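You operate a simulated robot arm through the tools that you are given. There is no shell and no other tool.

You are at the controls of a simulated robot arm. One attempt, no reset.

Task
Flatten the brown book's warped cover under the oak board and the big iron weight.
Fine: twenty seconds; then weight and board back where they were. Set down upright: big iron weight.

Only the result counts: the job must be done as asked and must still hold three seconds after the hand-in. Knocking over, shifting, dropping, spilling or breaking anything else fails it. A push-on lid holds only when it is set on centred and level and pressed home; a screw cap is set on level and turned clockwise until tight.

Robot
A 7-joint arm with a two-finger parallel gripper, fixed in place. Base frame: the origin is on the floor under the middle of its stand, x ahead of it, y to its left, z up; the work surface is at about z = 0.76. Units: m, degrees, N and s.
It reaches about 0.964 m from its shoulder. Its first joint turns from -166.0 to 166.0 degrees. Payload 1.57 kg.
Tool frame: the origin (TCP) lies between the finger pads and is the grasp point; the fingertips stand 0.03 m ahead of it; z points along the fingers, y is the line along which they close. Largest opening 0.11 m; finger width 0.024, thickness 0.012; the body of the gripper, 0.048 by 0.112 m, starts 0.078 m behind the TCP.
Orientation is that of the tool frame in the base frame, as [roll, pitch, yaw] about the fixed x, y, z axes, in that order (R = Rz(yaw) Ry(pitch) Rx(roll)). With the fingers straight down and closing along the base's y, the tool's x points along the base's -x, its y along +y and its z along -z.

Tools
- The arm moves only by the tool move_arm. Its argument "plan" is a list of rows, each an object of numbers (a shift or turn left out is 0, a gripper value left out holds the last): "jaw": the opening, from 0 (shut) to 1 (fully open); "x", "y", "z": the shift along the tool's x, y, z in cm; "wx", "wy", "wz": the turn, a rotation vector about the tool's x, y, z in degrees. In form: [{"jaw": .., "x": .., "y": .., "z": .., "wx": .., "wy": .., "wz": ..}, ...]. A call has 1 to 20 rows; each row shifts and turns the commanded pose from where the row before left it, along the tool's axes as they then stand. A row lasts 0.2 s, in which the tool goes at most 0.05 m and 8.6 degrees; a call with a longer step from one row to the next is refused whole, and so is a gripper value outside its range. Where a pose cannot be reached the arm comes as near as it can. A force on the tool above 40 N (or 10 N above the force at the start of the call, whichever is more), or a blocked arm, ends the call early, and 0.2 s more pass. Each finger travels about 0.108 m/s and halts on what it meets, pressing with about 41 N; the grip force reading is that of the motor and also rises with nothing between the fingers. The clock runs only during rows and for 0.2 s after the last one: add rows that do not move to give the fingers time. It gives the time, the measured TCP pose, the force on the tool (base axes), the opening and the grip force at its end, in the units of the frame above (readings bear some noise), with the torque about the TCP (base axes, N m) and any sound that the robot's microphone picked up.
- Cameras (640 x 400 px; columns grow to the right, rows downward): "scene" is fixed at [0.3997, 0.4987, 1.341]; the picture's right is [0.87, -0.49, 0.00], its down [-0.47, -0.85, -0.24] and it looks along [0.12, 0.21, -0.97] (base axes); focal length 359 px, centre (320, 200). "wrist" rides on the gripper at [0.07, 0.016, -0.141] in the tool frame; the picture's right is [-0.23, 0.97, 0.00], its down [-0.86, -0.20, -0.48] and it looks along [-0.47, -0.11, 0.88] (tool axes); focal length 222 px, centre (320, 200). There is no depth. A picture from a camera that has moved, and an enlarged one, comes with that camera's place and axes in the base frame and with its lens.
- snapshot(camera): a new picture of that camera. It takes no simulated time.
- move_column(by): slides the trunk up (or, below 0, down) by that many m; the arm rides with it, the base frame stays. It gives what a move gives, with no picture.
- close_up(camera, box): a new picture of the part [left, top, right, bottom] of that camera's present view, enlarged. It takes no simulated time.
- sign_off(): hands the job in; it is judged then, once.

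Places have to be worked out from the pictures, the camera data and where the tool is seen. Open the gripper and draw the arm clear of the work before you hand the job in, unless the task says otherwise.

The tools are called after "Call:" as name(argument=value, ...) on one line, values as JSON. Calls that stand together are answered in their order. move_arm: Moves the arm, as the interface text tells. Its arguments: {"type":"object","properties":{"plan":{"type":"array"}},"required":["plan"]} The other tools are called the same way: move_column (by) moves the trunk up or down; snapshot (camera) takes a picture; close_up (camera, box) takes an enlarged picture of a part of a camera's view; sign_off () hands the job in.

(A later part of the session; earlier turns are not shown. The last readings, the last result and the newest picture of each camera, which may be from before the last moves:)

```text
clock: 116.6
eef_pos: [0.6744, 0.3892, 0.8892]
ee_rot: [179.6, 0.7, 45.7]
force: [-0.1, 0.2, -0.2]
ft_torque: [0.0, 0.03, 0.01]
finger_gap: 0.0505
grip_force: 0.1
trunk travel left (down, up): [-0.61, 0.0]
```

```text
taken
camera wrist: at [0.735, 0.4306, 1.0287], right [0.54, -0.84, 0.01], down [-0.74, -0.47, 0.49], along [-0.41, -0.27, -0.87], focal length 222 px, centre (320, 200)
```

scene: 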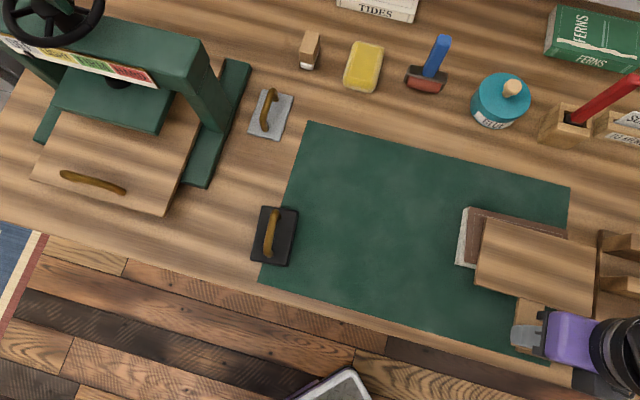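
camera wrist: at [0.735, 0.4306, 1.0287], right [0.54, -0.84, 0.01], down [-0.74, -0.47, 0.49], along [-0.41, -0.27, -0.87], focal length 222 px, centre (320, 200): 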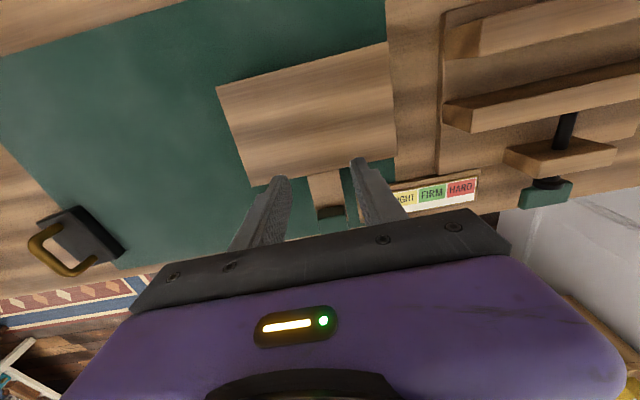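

The board fully covers the book. I sweep back toward the weight in two stages, turning to yaw 51° on the way.

Call:
move_arm(plan=[{"x": 0.5, "y": -1}, {"x": 0.5, "y": -2}, {"x": 0.5, "y": -2.5}, {"x": 0.5, "y": -2.5}, {"y": -2.5}, {"y": -2.5}, {"y": -2.5}, {"y": -2.5}, {}])

Call:
move_arm(plan=[{"x": -0.8, "y": -2.5}, {"x": -0.8, "y": -2.5}, {"x": -1, "y": -2.5}, {"x": -1.2, "y": -2.5}, {"x": -1.2, "y": -2.5}, {"x": -1.2, "y": -2.5}, {"x": -1.2, "y": -2}, {"x": -1.2, "y": -1.2}, {"wz": -2}, {"wz": -2}, {"wz": -2}, {}])

Call:
snapshot(camera="wrist")

```text
clock: 118.6
eef_pos: [0.5665, 0.5378, 0.8968]
ee_rot: [-179.8, -0.2, 45.2]
force: [-0.5, 0.2, 0.5]
ft_torque: [-0.02, -0.02, -0.04]
finger_gap: 0.0504
grip_force: 0.1
trunk travel left (down, up): [-0.61, 0.0]
```

```text
clock: 121.2
eef_pos: [0.3778, 0.605, 0.8973]
ee_rot: [-179.9, -0.2, 51.3]
force: [0.1, 0.5, -0.5]
ft_torque: [-0.01, 0.0, 0.01]
finger_gap: 0.0507
grip_force: 0.1
trunk travel left (down, up): [-0.61, 0.0]
```

```text
taken
camera wrist: at [0.4322, 0.6489, 1.0385], right [0.62, -0.79, 0.0], down [-0.69, -0.54, 0.48], along [-0.38, -0.29, -0.88], focal length 222 px, centre (320, 200)
```

wrist: 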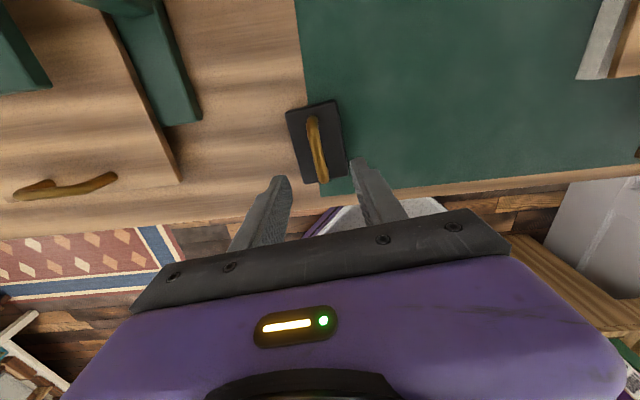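

The weight lies right between the fingers' lines. I zoom in to measure the handle's position, angle and height.

Call:
close_up(camera="wrist", box=[260, 80, 380, 200])

Call:
close_up(camera="scene", box=[210, 180, 350, 290])

```text
3.33 times, centred on (320, 140) of wrist
camera zoom: at [0.4322, 0.6489, 1.0385], right [0.62, -0.79, 0.0], down [-0.69, -0.54, 0.48], along [-0.38, -0.29, -0.88], focal length 740 px, centre (320, 400)
```

zoom: 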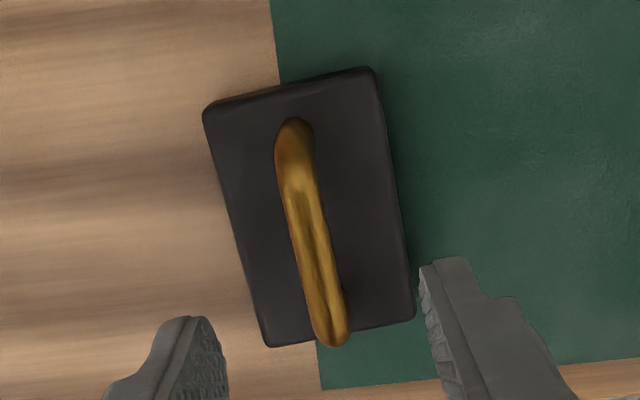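

```text
3.64 times, centred on (280, 235) of scene
camera zoom: at [0.3997, 0.4987, 1.341], right [0.87, -0.49, 0.0], down [-0.47, -0.85, -0.24], along [0.12, 0.21, -0.97], focal length 1304 px, centre (466, 73)
```

zoom: 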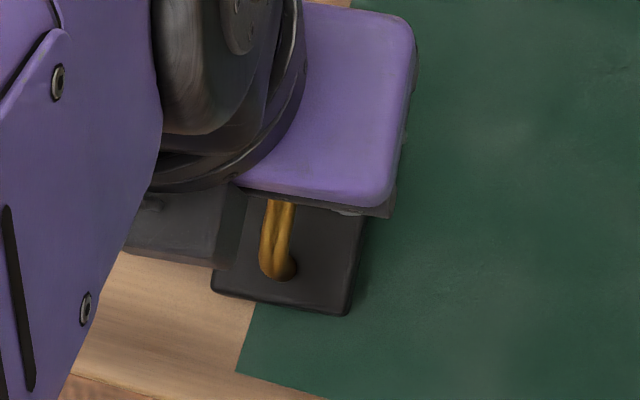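

The handle bar is parallel to tool x within about 1.5°, 2–3 mm to −y, and centred in x; its height is about 0.805. I align, then use the trunk to descend so the arm's posture stays put.

Call:
move_arm(plan=[{"wz": 1.3, "y": -0.25, "x": 0.15}, {}])

Call:
move_column(by=-0.05)

Call:
close_up(camera="wrist", box=[240, 80, 400, 220])

```text
clock: 121.8
eef_pos: [0.3777, 0.6078, 0.8982]
ee_rot: [-179.9, -0.2, 49.9]
force: [-0.1, 0.6, 0.6]
ft_torque: [0.02, 0.01, 0.03]
finger_gap: 0.0506
grip_force: 0.1
trunk travel left (down, up): [-0.61, 0.0]
```

```text
clock: 122.7
eef_pos: [0.3775, 0.6078, 0.8474]
ee_rot: [-179.9, -0.2, 49.9]
force: [0.4, -0.3, 0.6]
ft_torque: [-0.01, 0.01, 0.01]
finger_gap: 0.0505
grip_force: 0.0
trunk travel left (down, up): [-0.56, 0.05]
```

```text
2.86 times, centred on (320, 150) of wrist
camera zoom: at [0.4322, 0.6506, 0.9886], right [0.6, -0.8, 0.0], down [-0.7, -0.53, 0.48], along [-0.38, -0.28, -0.88], focal length 635 px, centre (320, 343)
```

zoom: 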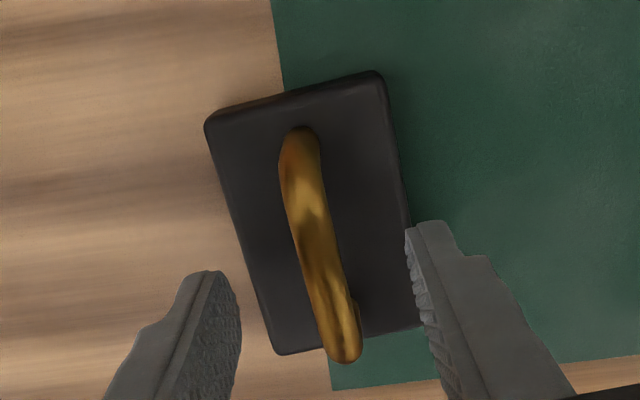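

The bar sits centred between the fingers. I lower the trunk another 2.2 cm and look again before closing.

Call:
move_column(by=-0.022)

Call:
close_up(camera="wrist", box=[240, 80, 400, 220])

```text
clock: 123.4
eef_pos: [0.377, 0.6088, 0.8252]
ee_rot: [-179.9, -0.2, 50.0]
force: [0.8, -0.1, 0.4]
ft_torque: [0.04, 0.01, -0.02]
finger_gap: 0.0507
grip_force: 0.1
trunk travel left (down, up): [-0.538, 0.072]
```

```text
2.86 times, centred on (320, 150) of wrist
camera zoom: at [0.4322, 0.6506, 0.9665], right [0.6, -0.8, 0.0], down [-0.7, -0.53, 0.48], along [-0.38, -0.28, -0.88], focal length 635 px, centre (320, 343)
```

zoom: 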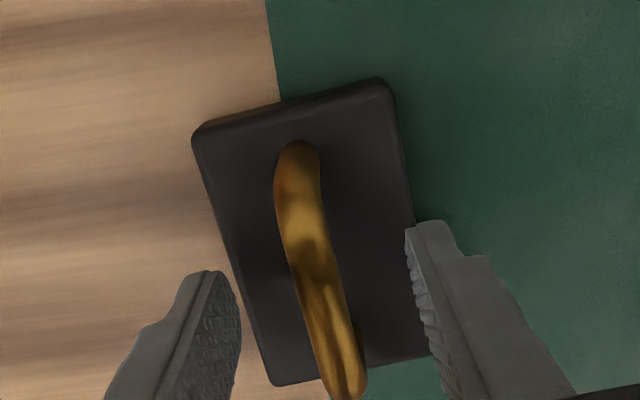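

The fingers straddle the bar at a good height (fingertips ≈ 0.795, above the weight's top). I close the gripper here.

Call:
move_arm(plan=[{"jaw": 0}, {}, {}, {}])

Call:
close_up(camera="wrist", box=[240, 80, 400, 220])

```text
clock: 124.4
eef_pos: [0.3772, 0.6071, 0.826]
ee_rot: [-179.9, -0.2, 49.9]
force: [3.3, -3.0, 2.6]
ft_torque: [-0.17, 0.08, 0.12]
finger_gap: 0.0117
grip_force: 29.1
trunk travel left (down, up): [-0.538, 0.072]
```

```text
2.86 times, centred on (320, 150) of wrist
camera zoom: at [0.4325, 0.6503, 0.9666], right [0.6, -0.8, 0.0], down [-0.7, -0.53, 0.48], along [-0.38, -0.28, -0.88], focal length 635 px, centre (320, 343)
```

zoom: 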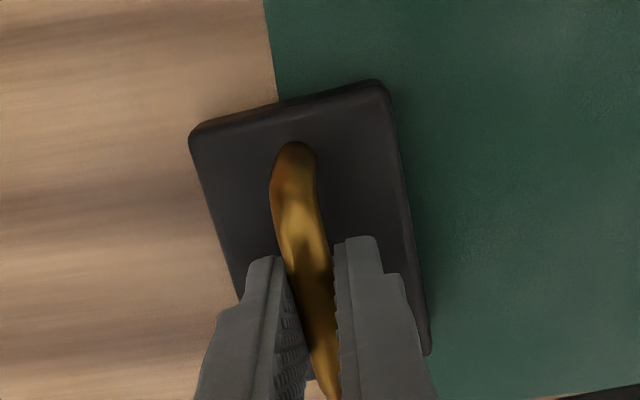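

Gripped (gap 11.7 mm, the bar). I lift with the trunk: first 2 cm to feel the load.

Call:
move_column(by=0.02)

Call:
close_up(camera="wrist", box=[240, 80, 400, 220])

Call:
snapshot(camera="scene")

```text
clock: 125.0
eef_pos: [0.3764, 0.6087, 0.8456]
ee_rot: [-179.9, -0.2, 49.9]
force: [0.5, -1.1, -8.5]
ft_torque: [0.03, -0.02, 0.01]
finger_gap: 0.0117
grip_force: 29.0
trunk travel left (down, up): [-0.558, 0.052]
```

```text
2.86 times, centred on (320, 150) of wrist
camera zoom: at [0.4321, 0.6506, 0.9861], right [0.6, -0.8, 0.0], down [-0.7, -0.53, 0.48], along [-0.38, -0.28, -0.88], focal length 635 px, centre (320, 343)
```

zoom: 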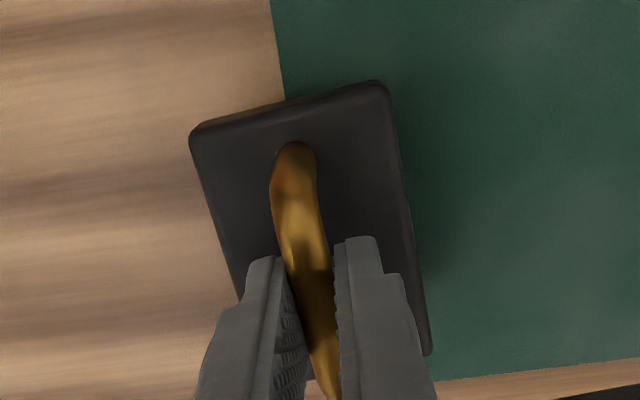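

```text
taken
```

scene: 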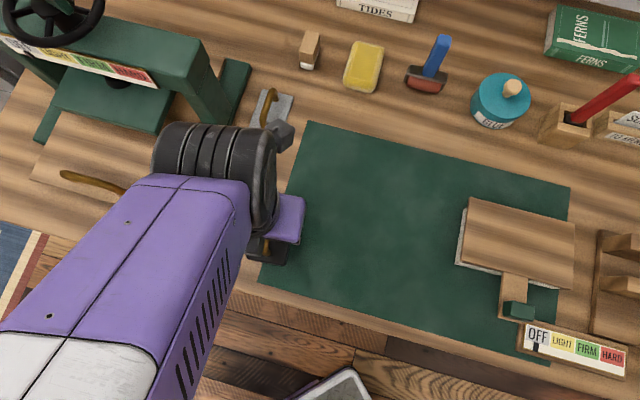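

The weight hangs steady (≈0.85 kg, no slip). I raise the trunk fully and carry it across in gentle steps.

Call:
move_column(by=0.052)

Call:
move_arm(plan=[{"x": 0.2, "y": 1}, {"x": 0.3, "y": 1.5}, {"x": 0.3, "y": 2}, {"x": 0.3, "y": 2}, {"x": 0.3, "y": 2}, {"x": 0.3, "y": 2}, {"x": 0.3, "y": 2}, {"x": 0.3, "y": 2}, {"x": 0.3, "y": 2}, {"x": 0.2, "y": 1.5}, {"y": 0.5}, {}])

```text
clock: 126.0
eef_pos: [0.3765, 0.6086, 0.8968]
ee_rot: [-179.9, -0.2, 49.9]
force: [-0.5, 0.2, -7.1]
ft_torque: [0.0, 0.01, 0.0]
finger_gap: 0.012
grip_force: 28.7
trunk travel left (down, up): [-0.61, 0.0]
```

```text
clock: 128.6
eef_pos: [0.536, 0.5101, 0.8971]
ee_rot: [-179.9, -0.2, 49.9]
force: [0.5, -0.1, -8.3]
ft_torque: [0.0, -0.03, 0.02]
finger_gap: 0.0114
grip_force: 28.9
trunk travel left (down, up): [-0.61, 0.0]
```

Smooth so far. I continue the second half toward the book.

Call:
move_arm(plan=[{"x": 0.2, "y": 1}, {"x": 0.3, "y": 1.5}, {"x": 0.3, "y": 2}, {"x": 0.3, "y": 2}, {"x": 0.3, "y": 2}, {"x": 0.3, "y": 2}, {"x": 0.3, "y": 2}, {"x": 0.25, "y": 2}, {"x": 0.2, "y": 2}, {"y": 1.5}, {"y": 0.5}, {}, {}])

Call:
snapshot(camera="wrist")

Call:
close_up(camera="scene", box=[400, 150, 640, 360])

```text
clock: 130.0
eef_pos: [0.5466, 0.4869, 0.8837]
ee_rot: [179.6, 1.2, 59.0]
force: [0.8, -0.3, -7.8]
ft_torque: [-0.02, -0.02, 0.01]
finger_gap: 0.0114
grip_force: 29.4
trunk travel left (down, up): [-0.61, 0.0]
stopped in row 7: the arm was blocked; the commanded pose is now the measured one
```

```text
taken
camera wrist: at [0.5959, 0.5422, 1.0227], right [0.72, -0.7, 0.01], down [-0.61, -0.62, 0.49], along [-0.34, -0.36, -0.87], focal length 222 px, centre (320, 200)
```

wrist: 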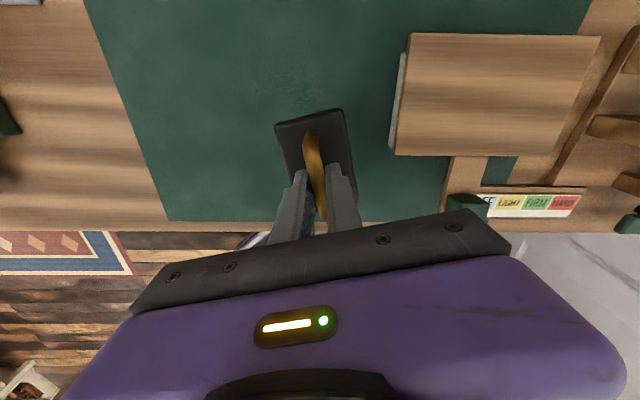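

```text
1.90 times, centred on (520, 255) of scene
camera zoom: at [0.3997, 0.4987, 1.341], right [0.87, -0.49, 0.0], down [-0.47, -0.85, -0.24], along [0.12, 0.21, -0.97], focal length 683 px, centre (-61, 95)
```

zoom: 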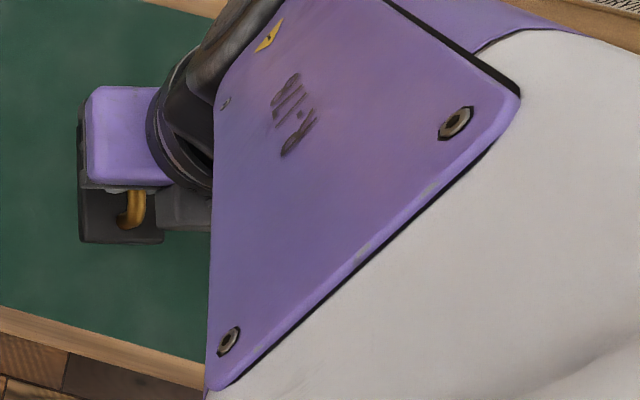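

It stalled again at e(0.042, 0.731) — the weight is safe, hanging level over the mat. The earlier successful sweeps were further out (e2 ≥ 0.76), so I back off, straighten, and try again on the outer line.

Call:
move_arm(plan=[{"y": -1}, {"y": -2}, {"y": -2, "wz": 3, "wx": 0.4}, {"wz": 3, "wy": 1.2}, {"wz": 3, "z": -0.6}, {"z": -0.6}, {}])

```text
clock: 131.6
eef_pos: [0.506, 0.515, 0.8989]
ee_rot: [179.9, -0.3, 49.8]
force: [-0.4, 0.5, -8.0]
ft_torque: [0.02, 0.02, -0.01]
finger_gap: 0.0117
grip_force: 29.3
trunk travel left (down, up): [-0.61, 0.0]
```

Straight again. Now outward 6 cm, then the sweep along the outer line.

Call:
move_arm(plan=[{"x": 1}, {"x": 2}, {"x": 2}, {"x": 1.5}, {"wz": 2.5}, {"wz": 2.5}, {}])

Call:
move_arm(plan=[{"y": 1}, {"y": 1.5}, {"y": 2}, {"y": 2}, {"y": 1.5}, {}])

```text
clock: 133.2
eef_pos: [0.5463, 0.5646, 0.8976]
ee_rot: [179.8, -0.3, 44.8]
force: [-0.1, 0.6, -7.9]
ft_torque: [-0.02, 0.0, 0.02]
finger_gap: 0.0117
grip_force: 28.9
trunk travel left (down, up): [-0.61, 0.0]
```

```text
clock: 134.6
eef_pos: [0.6051, 0.5079, 0.8977]
ee_rot: [179.9, -0.3, 44.9]
force: [0.2, 0.8, -7.2]
ft_torque: [-0.02, 0.01, -0.02]
finger_gap: 0.0117
grip_force: 29.0
trunk travel left (down, up): [-0.61, 0.0]
```

The outer line works. I continue to directly above the board's centre.

Call:
move_arm(plan=[{"y": 1}, {"y": 2}, {"y": 2}, {"y": 2}, {"y": 2}, {"y": 2}, {"y": 1.3}, {"y": 0.8}, {}, {}])

Call:
snapshot(camera="wrist")

Call:
close_up(camera="scene", box=[400, 150, 640, 360])

```text
clock: 136.8
eef_pos: [0.69, 0.4085, 0.8868]
ee_rot: [179.4, 0.8, 45.1]
force: [-0.4, -0.8, -7.8]
ft_torque: [0.0, 0.04, -0.02]
finger_gap: 0.0116
grip_force: 28.9
trunk travel left (down, up): [-0.61, 0.0]
```

```text
taken
camera wrist: at [0.7497, 0.448, 1.0265], right [0.53, -0.85, 0.01], down [-0.74, -0.46, 0.49], along [-0.41, -0.27, -0.87], focal length 222 px, centre (320, 200)
```

wrist: 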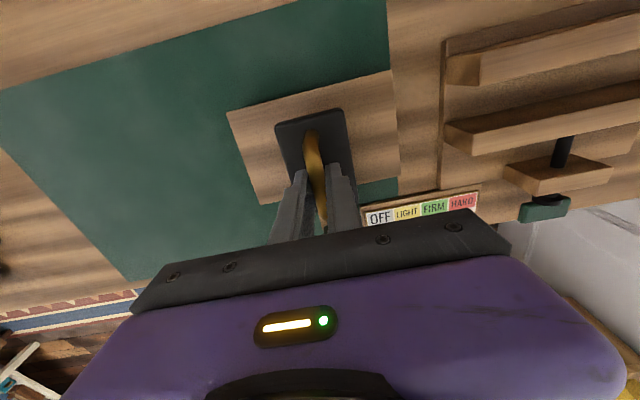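

```text
1.90 times, centred on (520, 255) of scene
camera zoom: at [0.3997, 0.4987, 1.341], right [0.87, -0.49, 0.0], down [-0.47, -0.85, -0.24], along [0.12, 0.21, -0.97], focal length 683 px, centre (-61, 95)
```

zoom: 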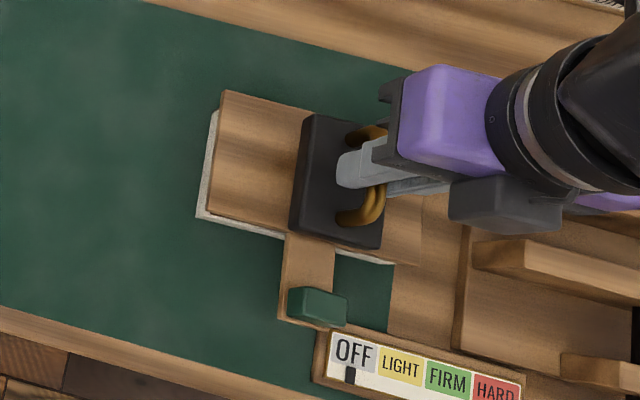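

The weight is above the board's centre (board centre ≈ e(0.201, 0.782)). I correct 6 mm inward and start lowering.

Call:
move_arm(plan=[{"x": -0.6, "z": 0.5}, {"z": 0.7}, {"z": 0.7}, {}])

Call:
snapshot(camera="wrist")

```text
clock: 137.8
eef_pos: [0.6922, 0.4108, 0.8792]
ee_rot: [-179.9, -0.4, 44.8]
force: [0.9, -0.4, -8.2]
ft_torque: [-0.04, 0.04, -0.02]
finger_gap: 0.0117
grip_force: 28.9
trunk travel left (down, up): [-0.61, 0.0]
```

```text
taken
camera wrist: at [0.752, 0.4485, 1.0202], right [0.52, -0.85, 0.0], down [-0.75, -0.46, 0.47], along [-0.4, -0.25, -0.88], focal length 222 px, centre (320, 200)
```

wrist: 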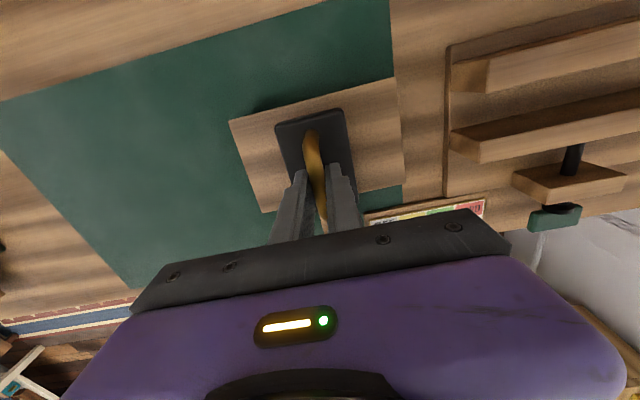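

Upright and centred. I lower further in small steps, watching for contact.

Call:
move_arm(plan=[{"x": 0.2, "y": 0.15, "wy": -0.4}, {"z": 0.5}, {"z": 0.4}, {}])

Call:
move_arm(plan=[{"z": 0.3}, {"z": 0.2}, {}])

```text
clock: 138.8
eef_pos: [0.6946, 0.4132, 0.8691]
ee_rot: [179.9, 0.1, 44.8]
force: [-0.7, 0.3, -7.9]
ft_torque: [0.01, -0.04, 0.05]
finger_gap: 0.0116
grip_force: 28.8
trunk travel left (down, up): [-0.61, 0.0]
```

```text
clock: 139.6
eef_pos: [0.6948, 0.4114, 0.8645]
ee_rot: [179.9, 0.2, 44.8]
force: [0.2, 0.2, -7.7]
ft_torque: [-0.04, -0.02, -0.01]
finger_gap: 0.0117
grip_force: 29.4
trunk travel left (down, up): [-0.61, 0.0]
```

No contact yet at z 0.8645. Continuing in 2–3 mm steps.

Call:
move_arm(plan=[{"z": 0.25}, {"z": 0.15}, {}])

Call:
move_arm(plan=[{"z": 0.15}, {"z": 0.15}, {}])

```text
clock: 140.4
eef_pos: [0.6942, 0.4115, 0.8598]
ee_rot: [179.9, 0.1, 44.8]
force: [-0.5, -0.4, -8.4]
ft_torque: [0.01, 0.03, -0.04]
finger_gap: 0.0115
grip_force: 28.9
trunk travel left (down, up): [-0.61, 0.0]
```

```text
clock: 141.2
eef_pos: [0.6961, 0.4118, 0.8599]
ee_rot: [179.8, 0.0, 44.9]
force: [-2.4, -3.9, 16.7]
ft_torque: [0.14, -0.14, -0.02]
finger_gap: 0.0119
grip_force: 29.0
trunk travel left (down, up): [-0.61, 0.0]
```

Contact: the weight now presses on the board (force went from −8 to +17 N). I ease off by about 1 mm so that the board carries just the weight, then open.

Call:
move_arm(plan=[{"z": -0.12}, {}])

```text
clock: 141.8
eef_pos: [0.6948, 0.412, 0.8595]
ee_rot: [179.9, 0.0, 44.8]
force: [0.4, -0.5, 11.2]
ft_torque: [0.32, -0.31, -0.01]
finger_gap: 0.0115
grip_force: 29.1
trunk travel left (down, up): [-0.61, 0.0]
```

Still pushing with 11 N; I ease a little more.

Call:
move_arm(plan=[{"z": -0.12}, {}])

```text
clock: 142.4
eef_pos: [0.695, 0.4115, 0.8591]
ee_rot: [179.9, 0.2, 44.7]
force: [3.4, 1.4, 0.6]
ft_torque: [0.35, -0.37, -0.04]
finger_gap: 0.0115
grip_force: 29.5
trunk travel left (down, up): [-0.61, 0.0]
```

The board now carries the weight (net force ≈ 0). I open the fingers to release.

Call:
move_arm(plan=[{"jaw": 0.16}, {"jaw": 0.22}, {"jaw": 0.32}, {}])

Call:
snapshot(camera="wrist")

Call:
close_up(camera="scene", box=[400, 150, 640, 360])

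```text
clock: 143.4
eef_pos: [0.6939, 0.4116, 0.8604]
ee_rot: [179.8, 0.0, 44.9]
force: [0.3, -0.8, 0.4]
ft_torque: [-0.04, -0.04, 0.04]
finger_gap: 0.0352
grip_force: 0.0
trunk travel left (down, up): [-0.61, 0.0]
```

```text
taken
camera wrist: at [0.7544, 0.4496, 1.0006], right [0.53, -0.85, 0.0], down [-0.75, -0.46, 0.48], along [-0.41, -0.25, -0.88], focal length 222 px, centre (320, 200)
```

wrist: 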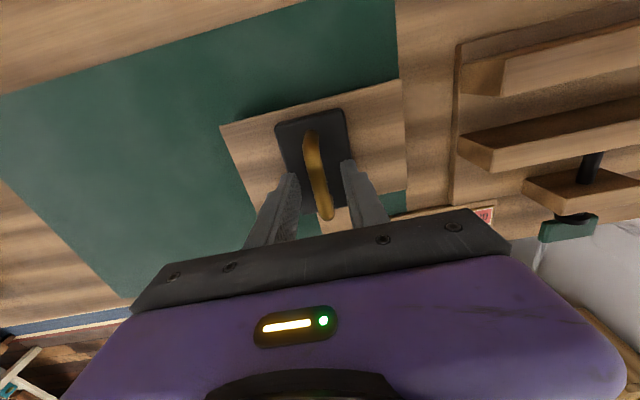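

```text
1.90 times, centred on (520, 255) of scene
camera zoom: at [0.3997, 0.4987, 1.341], right [0.87, -0.49, 0.0], down [-0.47, -0.85, -0.24], along [0.12, 0.21, -0.97], focal length 683 px, centre (-61, 95)
```

zoom: 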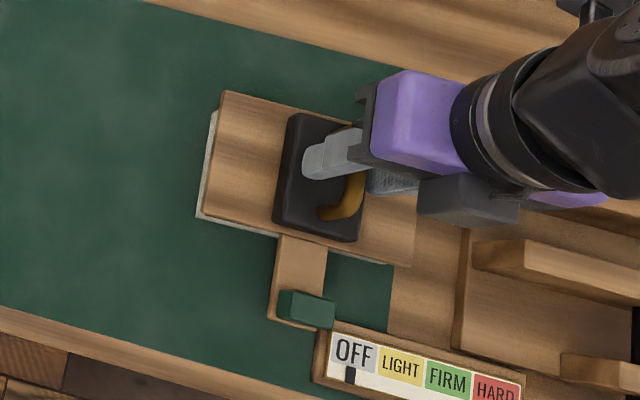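

Released at about t = 143; the weight stands upright on the board. Now I wait, checking that everything stays put.

Call:
move_arm(plan=[{}, {}, {}, {}, {}, {}, {}, {}, {}, {}, {}, {}, {}, {}, {}, {}, {}, {}, {}, {}])

Call:
close_up(camera="wrist", box=[200, 60, 440, 230])

Call:
move_arm(plan=[{}, {}, {}, {}, {}, {}, {}, {}, {}, {}, {}, {}, {}, {}, {}, {}, {}, {}, {}, {}])

Call:
move_arm(plan=[{}, {}, {}, {}, {}, {}, {}, {}, {}, {}, {}, {}, {}, {}, {}, {}, {}, {}, {}, {}])

Call:
move_arm(plan=[{}, {}, {}, {}, {}, {}, {}, {}, {}, {}, {}, {}, {}, {}, {}, {}, {}, {}, {}, {}])

```text
clock: 147.6
eef_pos: [0.6942, 0.4118, 0.8605]
ee_rot: [179.8, 0.0, 44.9]
force: [-0.1, 0.2, 1.1]
ft_torque: [0.02, 0.03, -0.02]
finger_gap: 0.0353
grip_force: 0.1
trunk travel left (down, up): [-0.61, 0.0]
```

```text
2.35 times, centred on (320, 145) of wrist
camera zoom: at [0.7544, 0.4496, 1.0006], right [0.53, -0.85, 0.0], down [-0.75, -0.46, 0.48], along [-0.41, -0.25, -0.88], focal length 523 px, centre (320, 329)
```

zoom: 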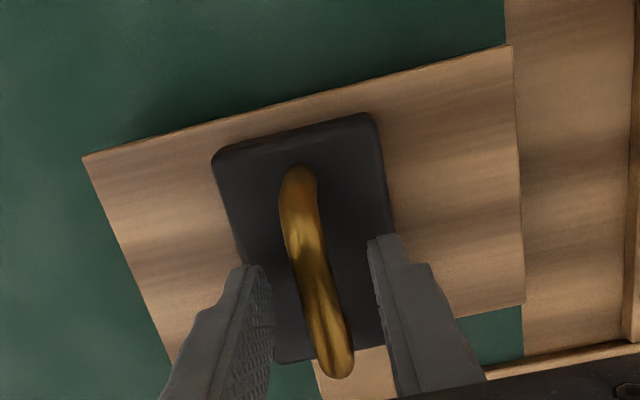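

```text
clock: 151.8
eef_pos: [0.694, 0.4123, 0.8605]
ee_rot: [179.9, 0.1, 44.8]
force: [0.2, 0.4, 0.3]
ft_torque: [-0.04, -0.01, 0.02]
finger_gap: 0.0353
grip_force: 0.0
trunk travel left (down, up): [-0.61, 0.0]
```

```text
clock: 156.0
eef_pos: [0.6946, 0.4118, 0.8592]
ee_rot: [179.8, 0.1, 44.8]
force: [0.5, 0.9, -0.1]
ft_torque: [0.0, -0.01, 0.03]
finger_gap: 0.0352
grip_force: 0.1
trunk travel left (down, up): [-0.61, 0.0]
```

```text
clock: 160.2
eef_pos: [0.6946, 0.4122, 0.861]
ee_rot: [179.8, 0.2, 44.9]
force: [-0.2, 0.3, 0.6]
ft_torque: [-0.02, -0.01, 0.01]
finger_gap: 0.0352
grip_force: 0.1
trunk travel left (down, up): [-0.61, 0.0]
```

17 s so far. I wait until about t = 163.8, then grip the handle again.

Call:
move_arm(plan=[{}, {}, {}, {}, {}, {}, {}, {}, {}, {}, {}, {}, {}, {}, {}, {}, {}])

Call:
move_arm(plan=[{"jaw": 0}, {}, {}, {}])

```text
clock: 163.8
eef_pos: [0.6949, 0.413, 0.8589]
ee_rot: [179.8, 0.2, 44.8]
force: [0.2, -0.3, 0.6]
ft_torque: [-0.01, 0.0, -0.01]
finger_gap: 0.0352
grip_force: 0.0
trunk travel left (down, up): [-0.61, 0.0]
```

```text
clock: 164.8
eef_pos: [0.6944, 0.4116, 0.859]
ee_rot: [179.9, 0.1, 44.8]
force: [-0.2, -0.7, -0.4]
ft_torque: [0.04, -0.03, -0.01]
finger_gap: 0.0117
grip_force: 29.4
trunk travel left (down, up): [-0.61, 0.0]
```

About 21 s under load and gripped again. I lift the weight straight up 2 cm, then check.

Call:
move_arm(plan=[{"z": -0.3}, {"z": -0.5}, {"z": -0.6}, {"z": -0.6}, {}])

Call:
close_up(camera="scene", box=[400, 150, 640, 360])

```text
clock: 166.0
eef_pos: [0.6947, 0.4121, 0.8794]
ee_rot: [179.9, 0.1, 44.9]
force: [0.1, -1.0, -7.8]
ft_torque: [0.01, -0.02, -0.01]
finger_gap: 0.0117
grip_force: 28.7
trunk travel left (down, up): [-0.61, 0.0]
```

```text
1.90 times, centred on (520, 255) of scene
camera zoom: at [0.3997, 0.4987, 1.341], right [0.87, -0.49, 0.0], down [-0.47, -0.85, -0.24], along [0.12, 0.21, -0.97], focal length 683 px, centre (-61, 95)
```

zoom: 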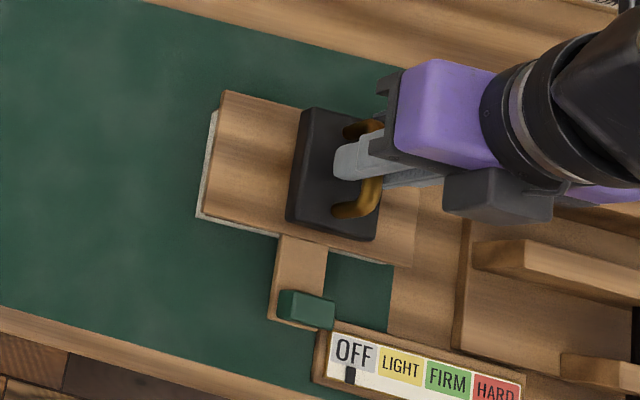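

The board stays flat on the book after unloading. I carry the weight back along the outer line.

Call:
move_arm(plan=[{"y": -1, "z": -0.2}, {"y": -1.5, "z": -0.3}, {"y": -2, "z": -0.3}, {"y": -2, "z": -0.3}, {"y": -2, "z": -0.3}, {"y": -2, "z": -0.3}, {"y": -2}, {"y": -2}, {"y": -2}, {"y": -2}, {"y": -1.5}, {}])

```text
clock: 168.6
eef_pos: [0.5534, 0.5539, 0.8976]
ee_rot: [179.9, 0.1, 44.7]
force: [0.6, -0.3, -8.0]
ft_torque: [-0.01, -0.04, 0.02]
finger_gap: 0.0118
grip_force: 29.2
trunk travel left (down, up): [-0.61, 0.0]
```

I go on to the weight's original spot, then turn to yaw 50°.

Call:
move_arm(plan=[{"y": -1, "x": -0.6}, {"y": -2, "x": -1.1}, {"y": -2, "x": -1.1}, {"y": -2, "x": -1.1}, {"y": -2, "x": -1.1}, {"y": -2, "x": -1.1}, {"y": -2, "x": -1.1}, {"y": -2, "x": -1}, {"y": -1.3, "x": -0.6}, {"wz": -2.6}, {"wz": -2.6}, {}, {}])

Call:
close_up(camera="wrist", box=[240, 80, 400, 220])

```text
clock: 171.4
eef_pos: [0.3773, 0.6068, 0.8967]
ee_rot: [179.9, 0.2, 50.0]
force: [-0.7, -0.6, -8.0]
ft_torque: [0.0, 0.01, 0.02]
finger_gap: 0.0117
grip_force: 28.9
trunk travel left (down, up): [-0.61, 0.0]
```

```text
2.86 times, centred on (320, 150) of wrist
camera zoom: at [0.4327, 0.6499, 1.0373], right [0.6, -0.8, 0.0], down [-0.7, -0.53, 0.48], along [-0.38, -0.29, -0.88], focal length 635 px, centre (320, 343)
```

zoom: 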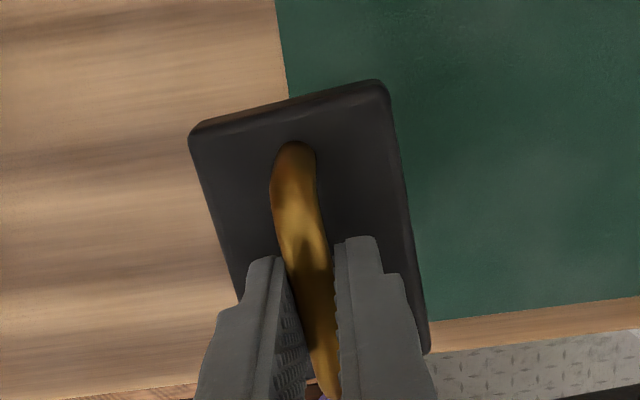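

Within 0.5 mm of the original pose. I lower with the trunk: first 6.6 cm, then the last few millimetres gently.

Call:
move_column(by=-0.066)

Call:
close_up(camera="wrist", box=[240, 80, 400, 220])

```text
clock: 172.4
eef_pos: [0.3768, 0.6066, 0.8306]
ee_rot: [179.9, 0.1, 50.0]
force: [-1.1, -0.1, -7.8]
ft_torque: [0.02, 0.01, -0.02]
finger_gap: 0.0117
grip_force: 29.1
trunk travel left (down, up): [-0.544, 0.066]
```

```text
2.86 times, centred on (320, 150) of wrist
camera zoom: at [0.4327, 0.6499, 0.9714], right [0.6, -0.8, 0.0], down [-0.7, -0.53, 0.48], along [-0.38, -0.29, -0.88], focal length 635 px, centre (320, 343)
```

zoom: 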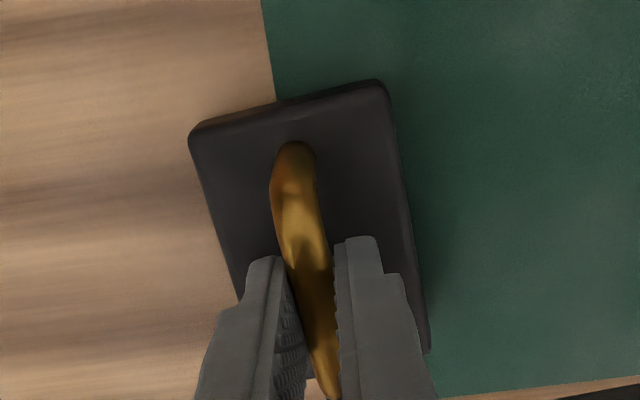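

The view matches the original. I lower the last 5 mm with the arm.

Call:
move_arm(plan=[{"z": 0.2}, {"z": 0.15}, {"z": 0.1}, {}])

```text
clock: 173.4
eef_pos: [0.3767, 0.6069, 0.8259]
ee_rot: [-180.0, 0.3, 50.1]
force: [0.9, -0.7, -5.9]
ft_torque: [-0.05, 0.04, 0.03]
finger_gap: 0.0113
grip_force: 28.7
trunk travel left (down, up): [-0.544, 0.066]
```

Contact is just beginning (−8 → −6 N). Half a millimetre more, then release.

Call:
move_arm(plan=[{"z": 0.07}, {}])

```text
clock: 174.0
eef_pos: [0.3752, 0.6068, 0.8264]
ee_rot: [-179.9, 0.0, 50.0]
force: [0.8, -3.4, 5.1]
ft_torque: [-0.48, 0.34, 0.04]
finger_gap: 0.0118
grip_force: 29.2
trunk travel left (down, up): [-0.544, 0.066]
```

Firmly down. I ease a hair and open the fingers.

Call:
move_arm(plan=[{"z": -0.04}, {}, {"jaw": 0.16}, {"jaw": 0.24}, {"jaw": 0.34}, {"jaw": 0.46}, {}])

Call:
close_up(camera="wrist", box=[240, 80, 400, 220])

```text
clock: 175.6
eef_pos: [0.376, 0.606, 0.8253]
ee_rot: [179.9, 0.0, 50.0]
force: [-0.4, -0.3, -1.0]
ft_torque: [0.0, 0.0, -0.01]
finger_gap: 0.0504
grip_force: 0.1
trunk travel left (down, up): [-0.544, 0.066]
```

```text
2.86 times, centred on (320, 150) of wrist
camera zoom: at [0.4324, 0.6498, 0.9666], right [0.6, -0.8, 0.0], down [-0.7, -0.53, 0.48], along [-0.38, -0.29, -0.88], focal length 635 px, centre (320, 343)
```

zoom: 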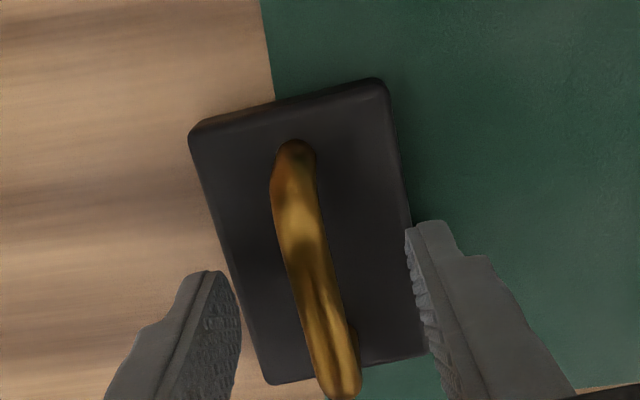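

The weight is back in place, upright, within about a millimetre. I rise with the trunk and take the outer route back to the board.

Call:
move_column(by=0.066)

Call:
move_arm(plan=[{"y": 1, "x": 0.8}, {"y": 2, "x": 1.4}, {"y": 2, "x": 1.4}, {"y": 2, "x": 1.4}, {"y": 2, "x": 1.4}, {"y": 2, "x": 1.4}, {"y": 2, "x": 1.2}, {"y": 2, "x": 0.8}, {"y": 1, "x": 0.4}, {"wz": 2.5}, {"wz": 2.5}, {}])

Call:
snapshot(camera="scene")

```text
clock: 176.7
eef_pos: [0.3761, 0.607, 0.8924]
ee_rot: [179.9, 0.1, 50.0]
force: [0.3, -0.2, 0.6]
ft_torque: [0.0, 0.01, 0.01]
finger_gap: 0.0504
grip_force: 0.1
trunk travel left (down, up): [-0.61, 0.0]
```

```text
clock: 179.3
eef_pos: [0.5653, 0.5821, 0.892]
ee_rot: [180.0, 0.0, 45.0]
force: [-0.6, -0.7, -0.8]
ft_torque: [0.0, -0.01, 0.02]
finger_gap: 0.051
grip_force: 0.0
trunk travel left (down, up): [-0.61, 0.0]
```

```text
taken
```

scene: 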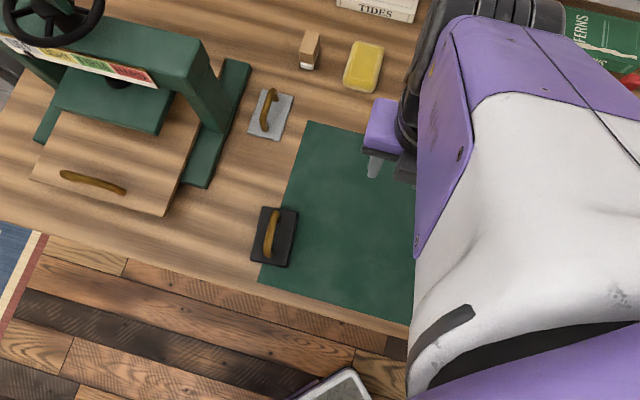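

Good. I continue along the outer line to the book's longitude.

Call:
close_up(camera="scene", box=[230, 120, 450, 280])

Call:
move_arm(plan=[{"y": 1, "x": -0.2}, {"y": 2, "x": -0.3}, {"y": 2, "x": -0.3}, {"y": 2, "x": -0.3}, {"y": 2, "x": -0.3}, {"y": 2, "x": -0.3}, {"y": 2, "x": -0.3}, {"y": 2}, {"y": 2}, {"y": 2}, {"y": 1.2}, {"y": 1}, {}])

Call:
snapshot(camera="wrist")

```text
2.50 times, centred on (340, 200) of scene
camera zoom: at [0.3997, 0.4987, 1.341], right [0.87, -0.49, 0.0], down [-0.47, -0.85, -0.24], along [0.12, 0.21, -0.97], focal length 897 px, centre (270, 200)
```

zoom: 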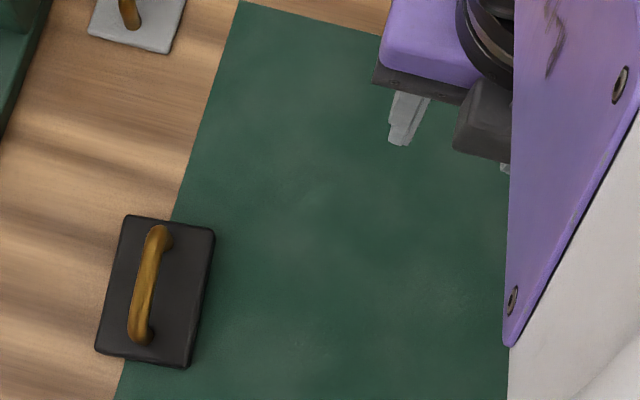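

```text
clock: 182.1
eef_pos: [0.7002, 0.4181, 0.8918]
ee_rot: [179.9, 0.1, 45.0]
force: [0.4, 1.0, -0.4]
ft_torque: [0.01, 0.0, -0.01]
finger_gap: 0.0506
grip_force: 0.2
trunk travel left (down, up): [-0.61, 0.0]
```

```text
taken
camera wrist: at [0.7603, 0.4559, 1.0326], right [0.53, -0.85, 0.0], down [-0.75, -0.46, 0.48], along [-0.41, -0.25, -0.88], focal length 222 px, centre (320, 200)
```

wrist: 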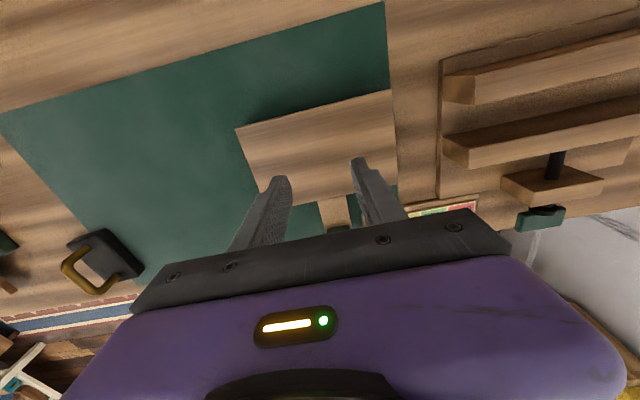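

The weight's corners in the scene picture match the originals to about 1 px (0.6 mm). Now inward and down toward the board's grip block.

Call:
move_arm(plan=[{"x": -1, "z": 0.4}, {"x": -2, "z": 0.6}, {"x": -2, "z": 0.7}, {"x": -2, "z": 0.7}, {"x": -2, "z": 0.6}, {"x": -1.5, "z": 0.4}, {"x": -0.9}, {}])

Call:
snapshot(camera="wrist")

Call:
close_up(camera="wrist", box=[250, 80, 410, 220])

```text
clock: 183.9
eef_pos: [0.6198, 0.3266, 0.8528]
ee_rot: [179.5, 0.8, 44.5]
force: [-0.5, 0.0, -0.1]
ft_torque: [-0.04, 0.0, 0.0]
finger_gap: 0.0505
grip_force: 0.1
trunk travel left (down, up): [-0.61, 0.0]
```

```text
taken
camera wrist: at [0.6805, 0.3659, 0.992], right [0.52, -0.85, 0.01], down [-0.75, -0.45, 0.49], along [-0.41, -0.26, -0.87], focal length 222 px, centre (320, 200)
```

wrist: 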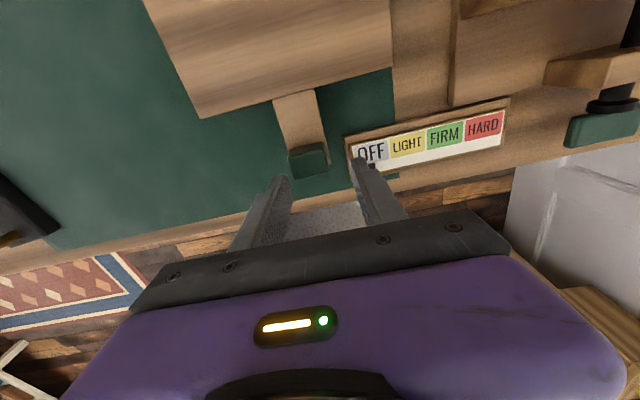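

```text
2.86 times, centred on (330, 150) of wrist
camera zoom: at [0.6805, 0.3659, 0.992], right [0.52, -0.85, 0.01], down [-0.75, -0.45, 0.49], along [-0.41, -0.26, -0.87], focal length 635 px, centre (291, 343)
```

zoom: 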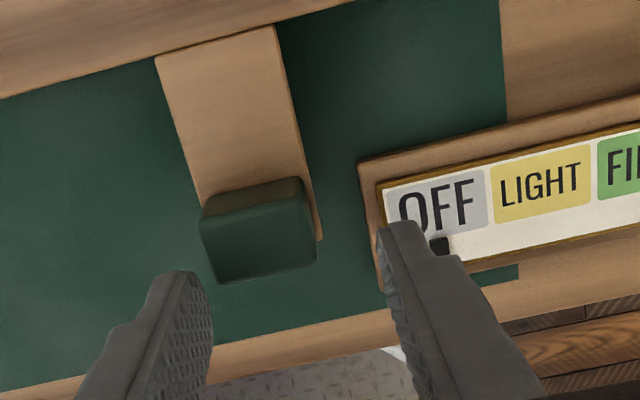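

The grip block is at about e(0.201, 0.682); there's a small shoulder-limit residual at this height. I adjust the target and lower slightly (fingertips still above the block's top) so the pose becomes exact.

Call:
move_arm(plan=[{"x": 0.5, "y": 0.1, "z": 0.3}, {"z": 0.2}, {}])

Call:
close_up(camera="wrist", box=[250, 80, 410, 220])

```text
clock: 184.7
eef_pos: [0.6237, 0.339, 0.8517]
ee_rot: [179.8, 0.1, 45.1]
force: [0.3, 0.5, 0.4]
ft_torque: [-0.01, 0.01, 0.02]
finger_gap: 0.0508
grip_force: 0.0
trunk travel left (down, up): [-0.61, 0.0]
```

```text
2.86 times, centred on (330, 150) of wrist
camera zoom: at [0.6831, 0.3779, 0.9933], right [0.53, -0.85, 0.0], down [-0.74, -0.46, 0.48], along [-0.41, -0.26, -0.88], focal length 635 px, centre (291, 343)
```

zoom: 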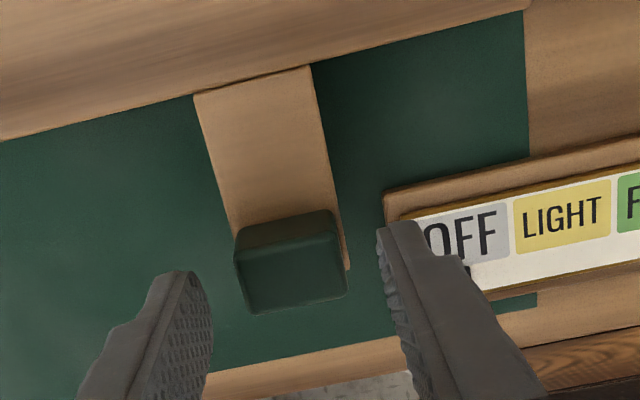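

Aligned to within 1 mm now. I descend to the same grip height as before (z ≈ 0.8295) and close.

Call:
move_arm(plan=[{"x": 0.1, "z": 0.8}, {"z": 0.8}, {"z": 0.65}, {}])

Call:
move_arm(plan=[{"jaw": 0}, {}, {}, {}])

Call:
snapshot(camera="wrist")

```text
clock: 185.7
eef_pos: [0.6245, 0.3418, 0.8303]
ee_rot: [180.0, 0.0, 45.0]
force: [0.4, 0.6, 0.3]
ft_torque: [-0.01, 0.0, 0.0]
finger_gap: 0.0506
grip_force: 0.1
trunk travel left (down, up): [-0.61, 0.0]
```

```text
clock: 186.7
eef_pos: [0.624, 0.339, 0.83]
ee_rot: [179.9, 0.1, 45.0]
force: [-0.1, 1.8, 0.7]
ft_torque: [0.09, 0.02, 0.01]
finger_gap: 0.0311
grip_force: 40.1
trunk travel left (down, up): [-0.61, 0.0]
```

```text
taken
camera wrist: at [0.684, 0.3787, 0.9711], right [0.53, -0.85, 0.0], down [-0.75, -0.46, 0.48], along [-0.41, -0.25, -0.88], focal length 222 px, centre (320, 200)
```

wrist: 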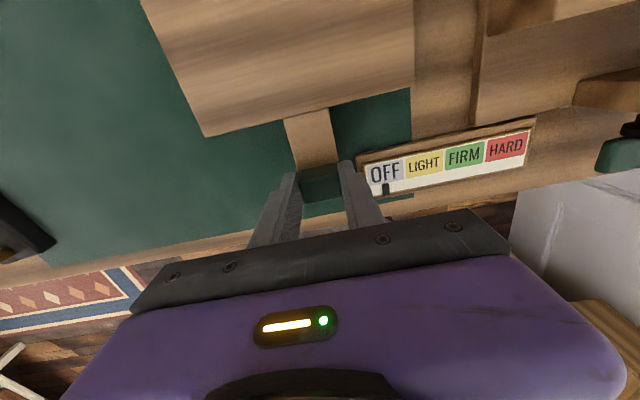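

Gripped (gap 31 mm). The board sits ~1.4 mm differently along the hand than at the first pick-up; I'll compensate when putting it down. I lift 2 cm, then go outward and up.

Call:
move_arm(plan=[{"z": -0.4}, {"z": -0.6}, {"z": -0.8}, {"x": 1, "z": -0.3}, {"x": 2, "z": -0.6}, {"x": 2, "z": -0.6}, {"x": 2, "z": -0.6}, {"x": 1.5, "z": -0.4}, {}])

Call:
close_up(camera="scene", box=[400, 150, 640, 360])

Call:
snapshot(camera="wrist")

```text
clock: 188.7
eef_pos: [0.6839, 0.4015, 0.873]
ee_rot: [179.9, 0.1, 45.1]
force: [0.5, -1.0, -1.4]
ft_torque: [-0.07, 0.06, 0.0]
finger_gap: 0.031
grip_force: 40.1
trunk travel left (down, up): [-0.61, 0.0]
```

```text
1.90 times, centred on (520, 255) of scene
camera zoom: at [0.3997, 0.4987, 1.341], right [0.87, -0.49, 0.0], down [-0.47, -0.85, -0.24], along [0.12, 0.21, -0.97], focal length 683 px, centre (-61, 95)
```

zoom: 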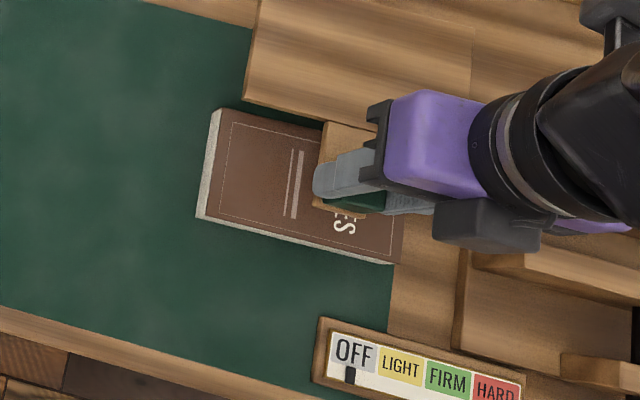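

```text
taken
camera wrist: at [0.744, 0.439, 1.0144], right [0.53, -0.85, 0.0], down [-0.75, -0.46, 0.48], along [-0.41, -0.25, -0.88], focal length 222 px, centre (320, 200)
```

wrist: 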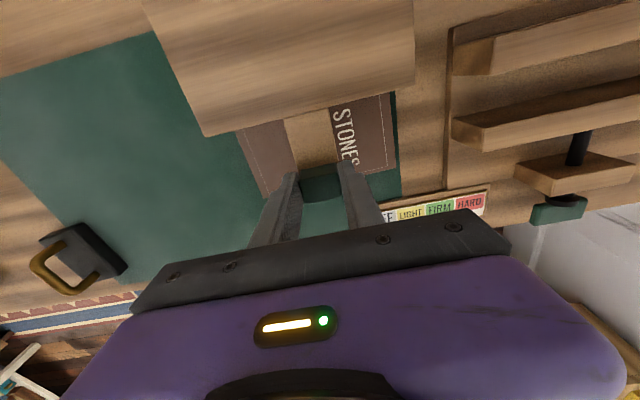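

The book's cover now looks flat and the book hasn't moved. I carry the board back along the outer line.

Call:
move_arm(plan=[{"y": -1}, {"y": -2}, {"y": -2}, {"y": -2}, {"y": -2}, {"y": -2}, {"y": -2}, {"y": -2}, {"y": -2}, {"y": -2}, {"y": -2}, {"y": -1.5}, {"y": -0.6}, {"x": -1}, {"x": -2}, {"x": -1.5}, {"x": -0.5}, {}])

Call:
snapshot(camera="wrist")

```text
clock: 192.5
eef_pos: [0.4862, 0.5288, 0.8733]
ee_rot: [179.9, 0.0, 45.0]
force: [-0.1, -0.3, -1.0]
ft_torque: [-0.03, 0.04, -0.04]
finger_gap: 0.031
grip_force: 40.2
trunk travel left (down, up): [-0.61, 0.0]
```

```text
taken
camera wrist: at [0.5454, 0.5671, 1.0144], right [0.53, -0.85, 0.0], down [-0.75, -0.46, 0.48], along [-0.41, -0.25, -0.88], focal length 222 px, centre (320, 200)
```

wrist: 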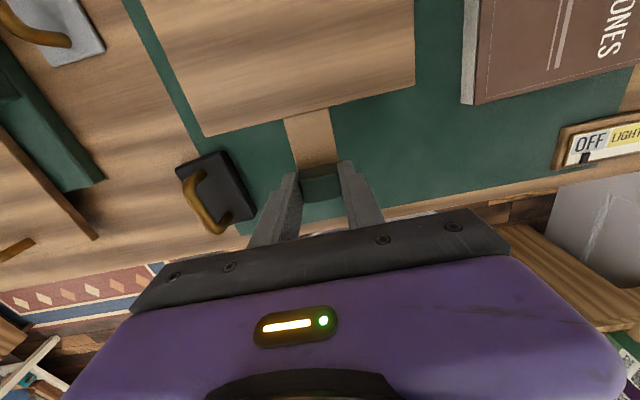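

Exactly at the corrected target. I lower 6.5 cm and compare the board's corners with the original scene picture before touching down.

Call:
move_arm(plan=[{"z": 1}, {"z": 1.5}, {"z": 1.5}, {"z": 1.5}, {"z": 1}, {}])

Call:
close_up(camera="scene", box=[230, 120, 450, 280])

Call:
snapshot(camera="wrist")

```text
clock: 193.9
eef_pos: [0.4868, 0.5268, 0.808]
ee_rot: [179.9, 0.2, 45.1]
force: [0.1, 0.2, -0.9]
ft_torque: [-0.05, 0.08, -0.01]
finger_gap: 0.0312
grip_force: 40.6
trunk travel left (down, up): [-0.61, 0.0]
```

```text
2.50 times, centred on (340, 200) of scene
camera zoom: at [0.3997, 0.4987, 1.341], right [0.87, -0.49, 0.0], down [-0.47, -0.85, -0.24], along [0.12, 0.21, -0.97], focal length 897 px, centre (270, 200)
```

zoom: 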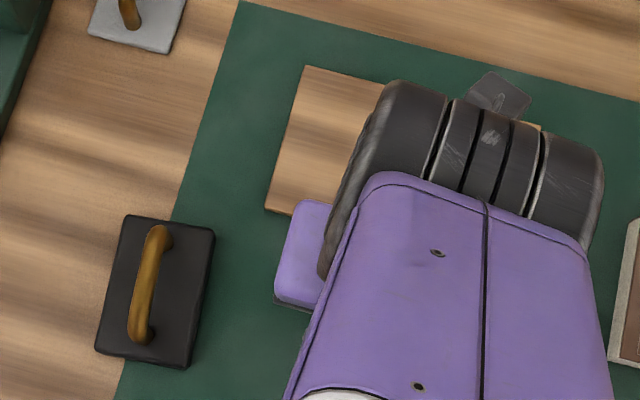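

```text
taken
camera wrist: at [0.5451, 0.5662, 0.9492], right [0.53, -0.85, 0.0], down [-0.75, -0.46, 0.48], along [-0.41, -0.25, -0.88], focal length 222 px, centre (320, 200)
```

wrist: 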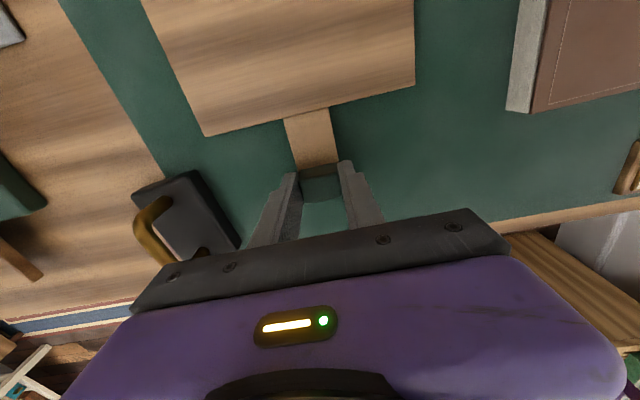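

Corners match the original picture to within a pixel. I add 0.8 mm outward and set it down.

Call:
move_arm(plan=[{"x": 0.08, "z": 0.2}, {"z": 0.15}, {"z": 0.08}, {}])

```text
clock: 194.9
eef_pos: [0.4869, 0.5296, 0.8041]
ee_rot: [179.8, 0.0, 45.0]
force: [-1.0, 0.7, -0.8]
ft_torque: [-0.03, 0.03, 0.01]
finger_gap: 0.0309
grip_force: 39.5
trunk travel left (down, up): [-0.61, 0.0]
```

Call:
move_arm(plan=[{"z": 0.08}, {}])

```text
clock: 195.5
eef_pos: [0.486, 0.5291, 0.8036]
ee_rot: [179.9, 0.0, 45.1]
force: [-1.0, -1.7, 9.7]
ft_torque: [0.01, 0.01, -0.01]
finger_gap: 0.0311
grip_force: 40.3
trunk travel left (down, up): [-0.61, 0.0]
```

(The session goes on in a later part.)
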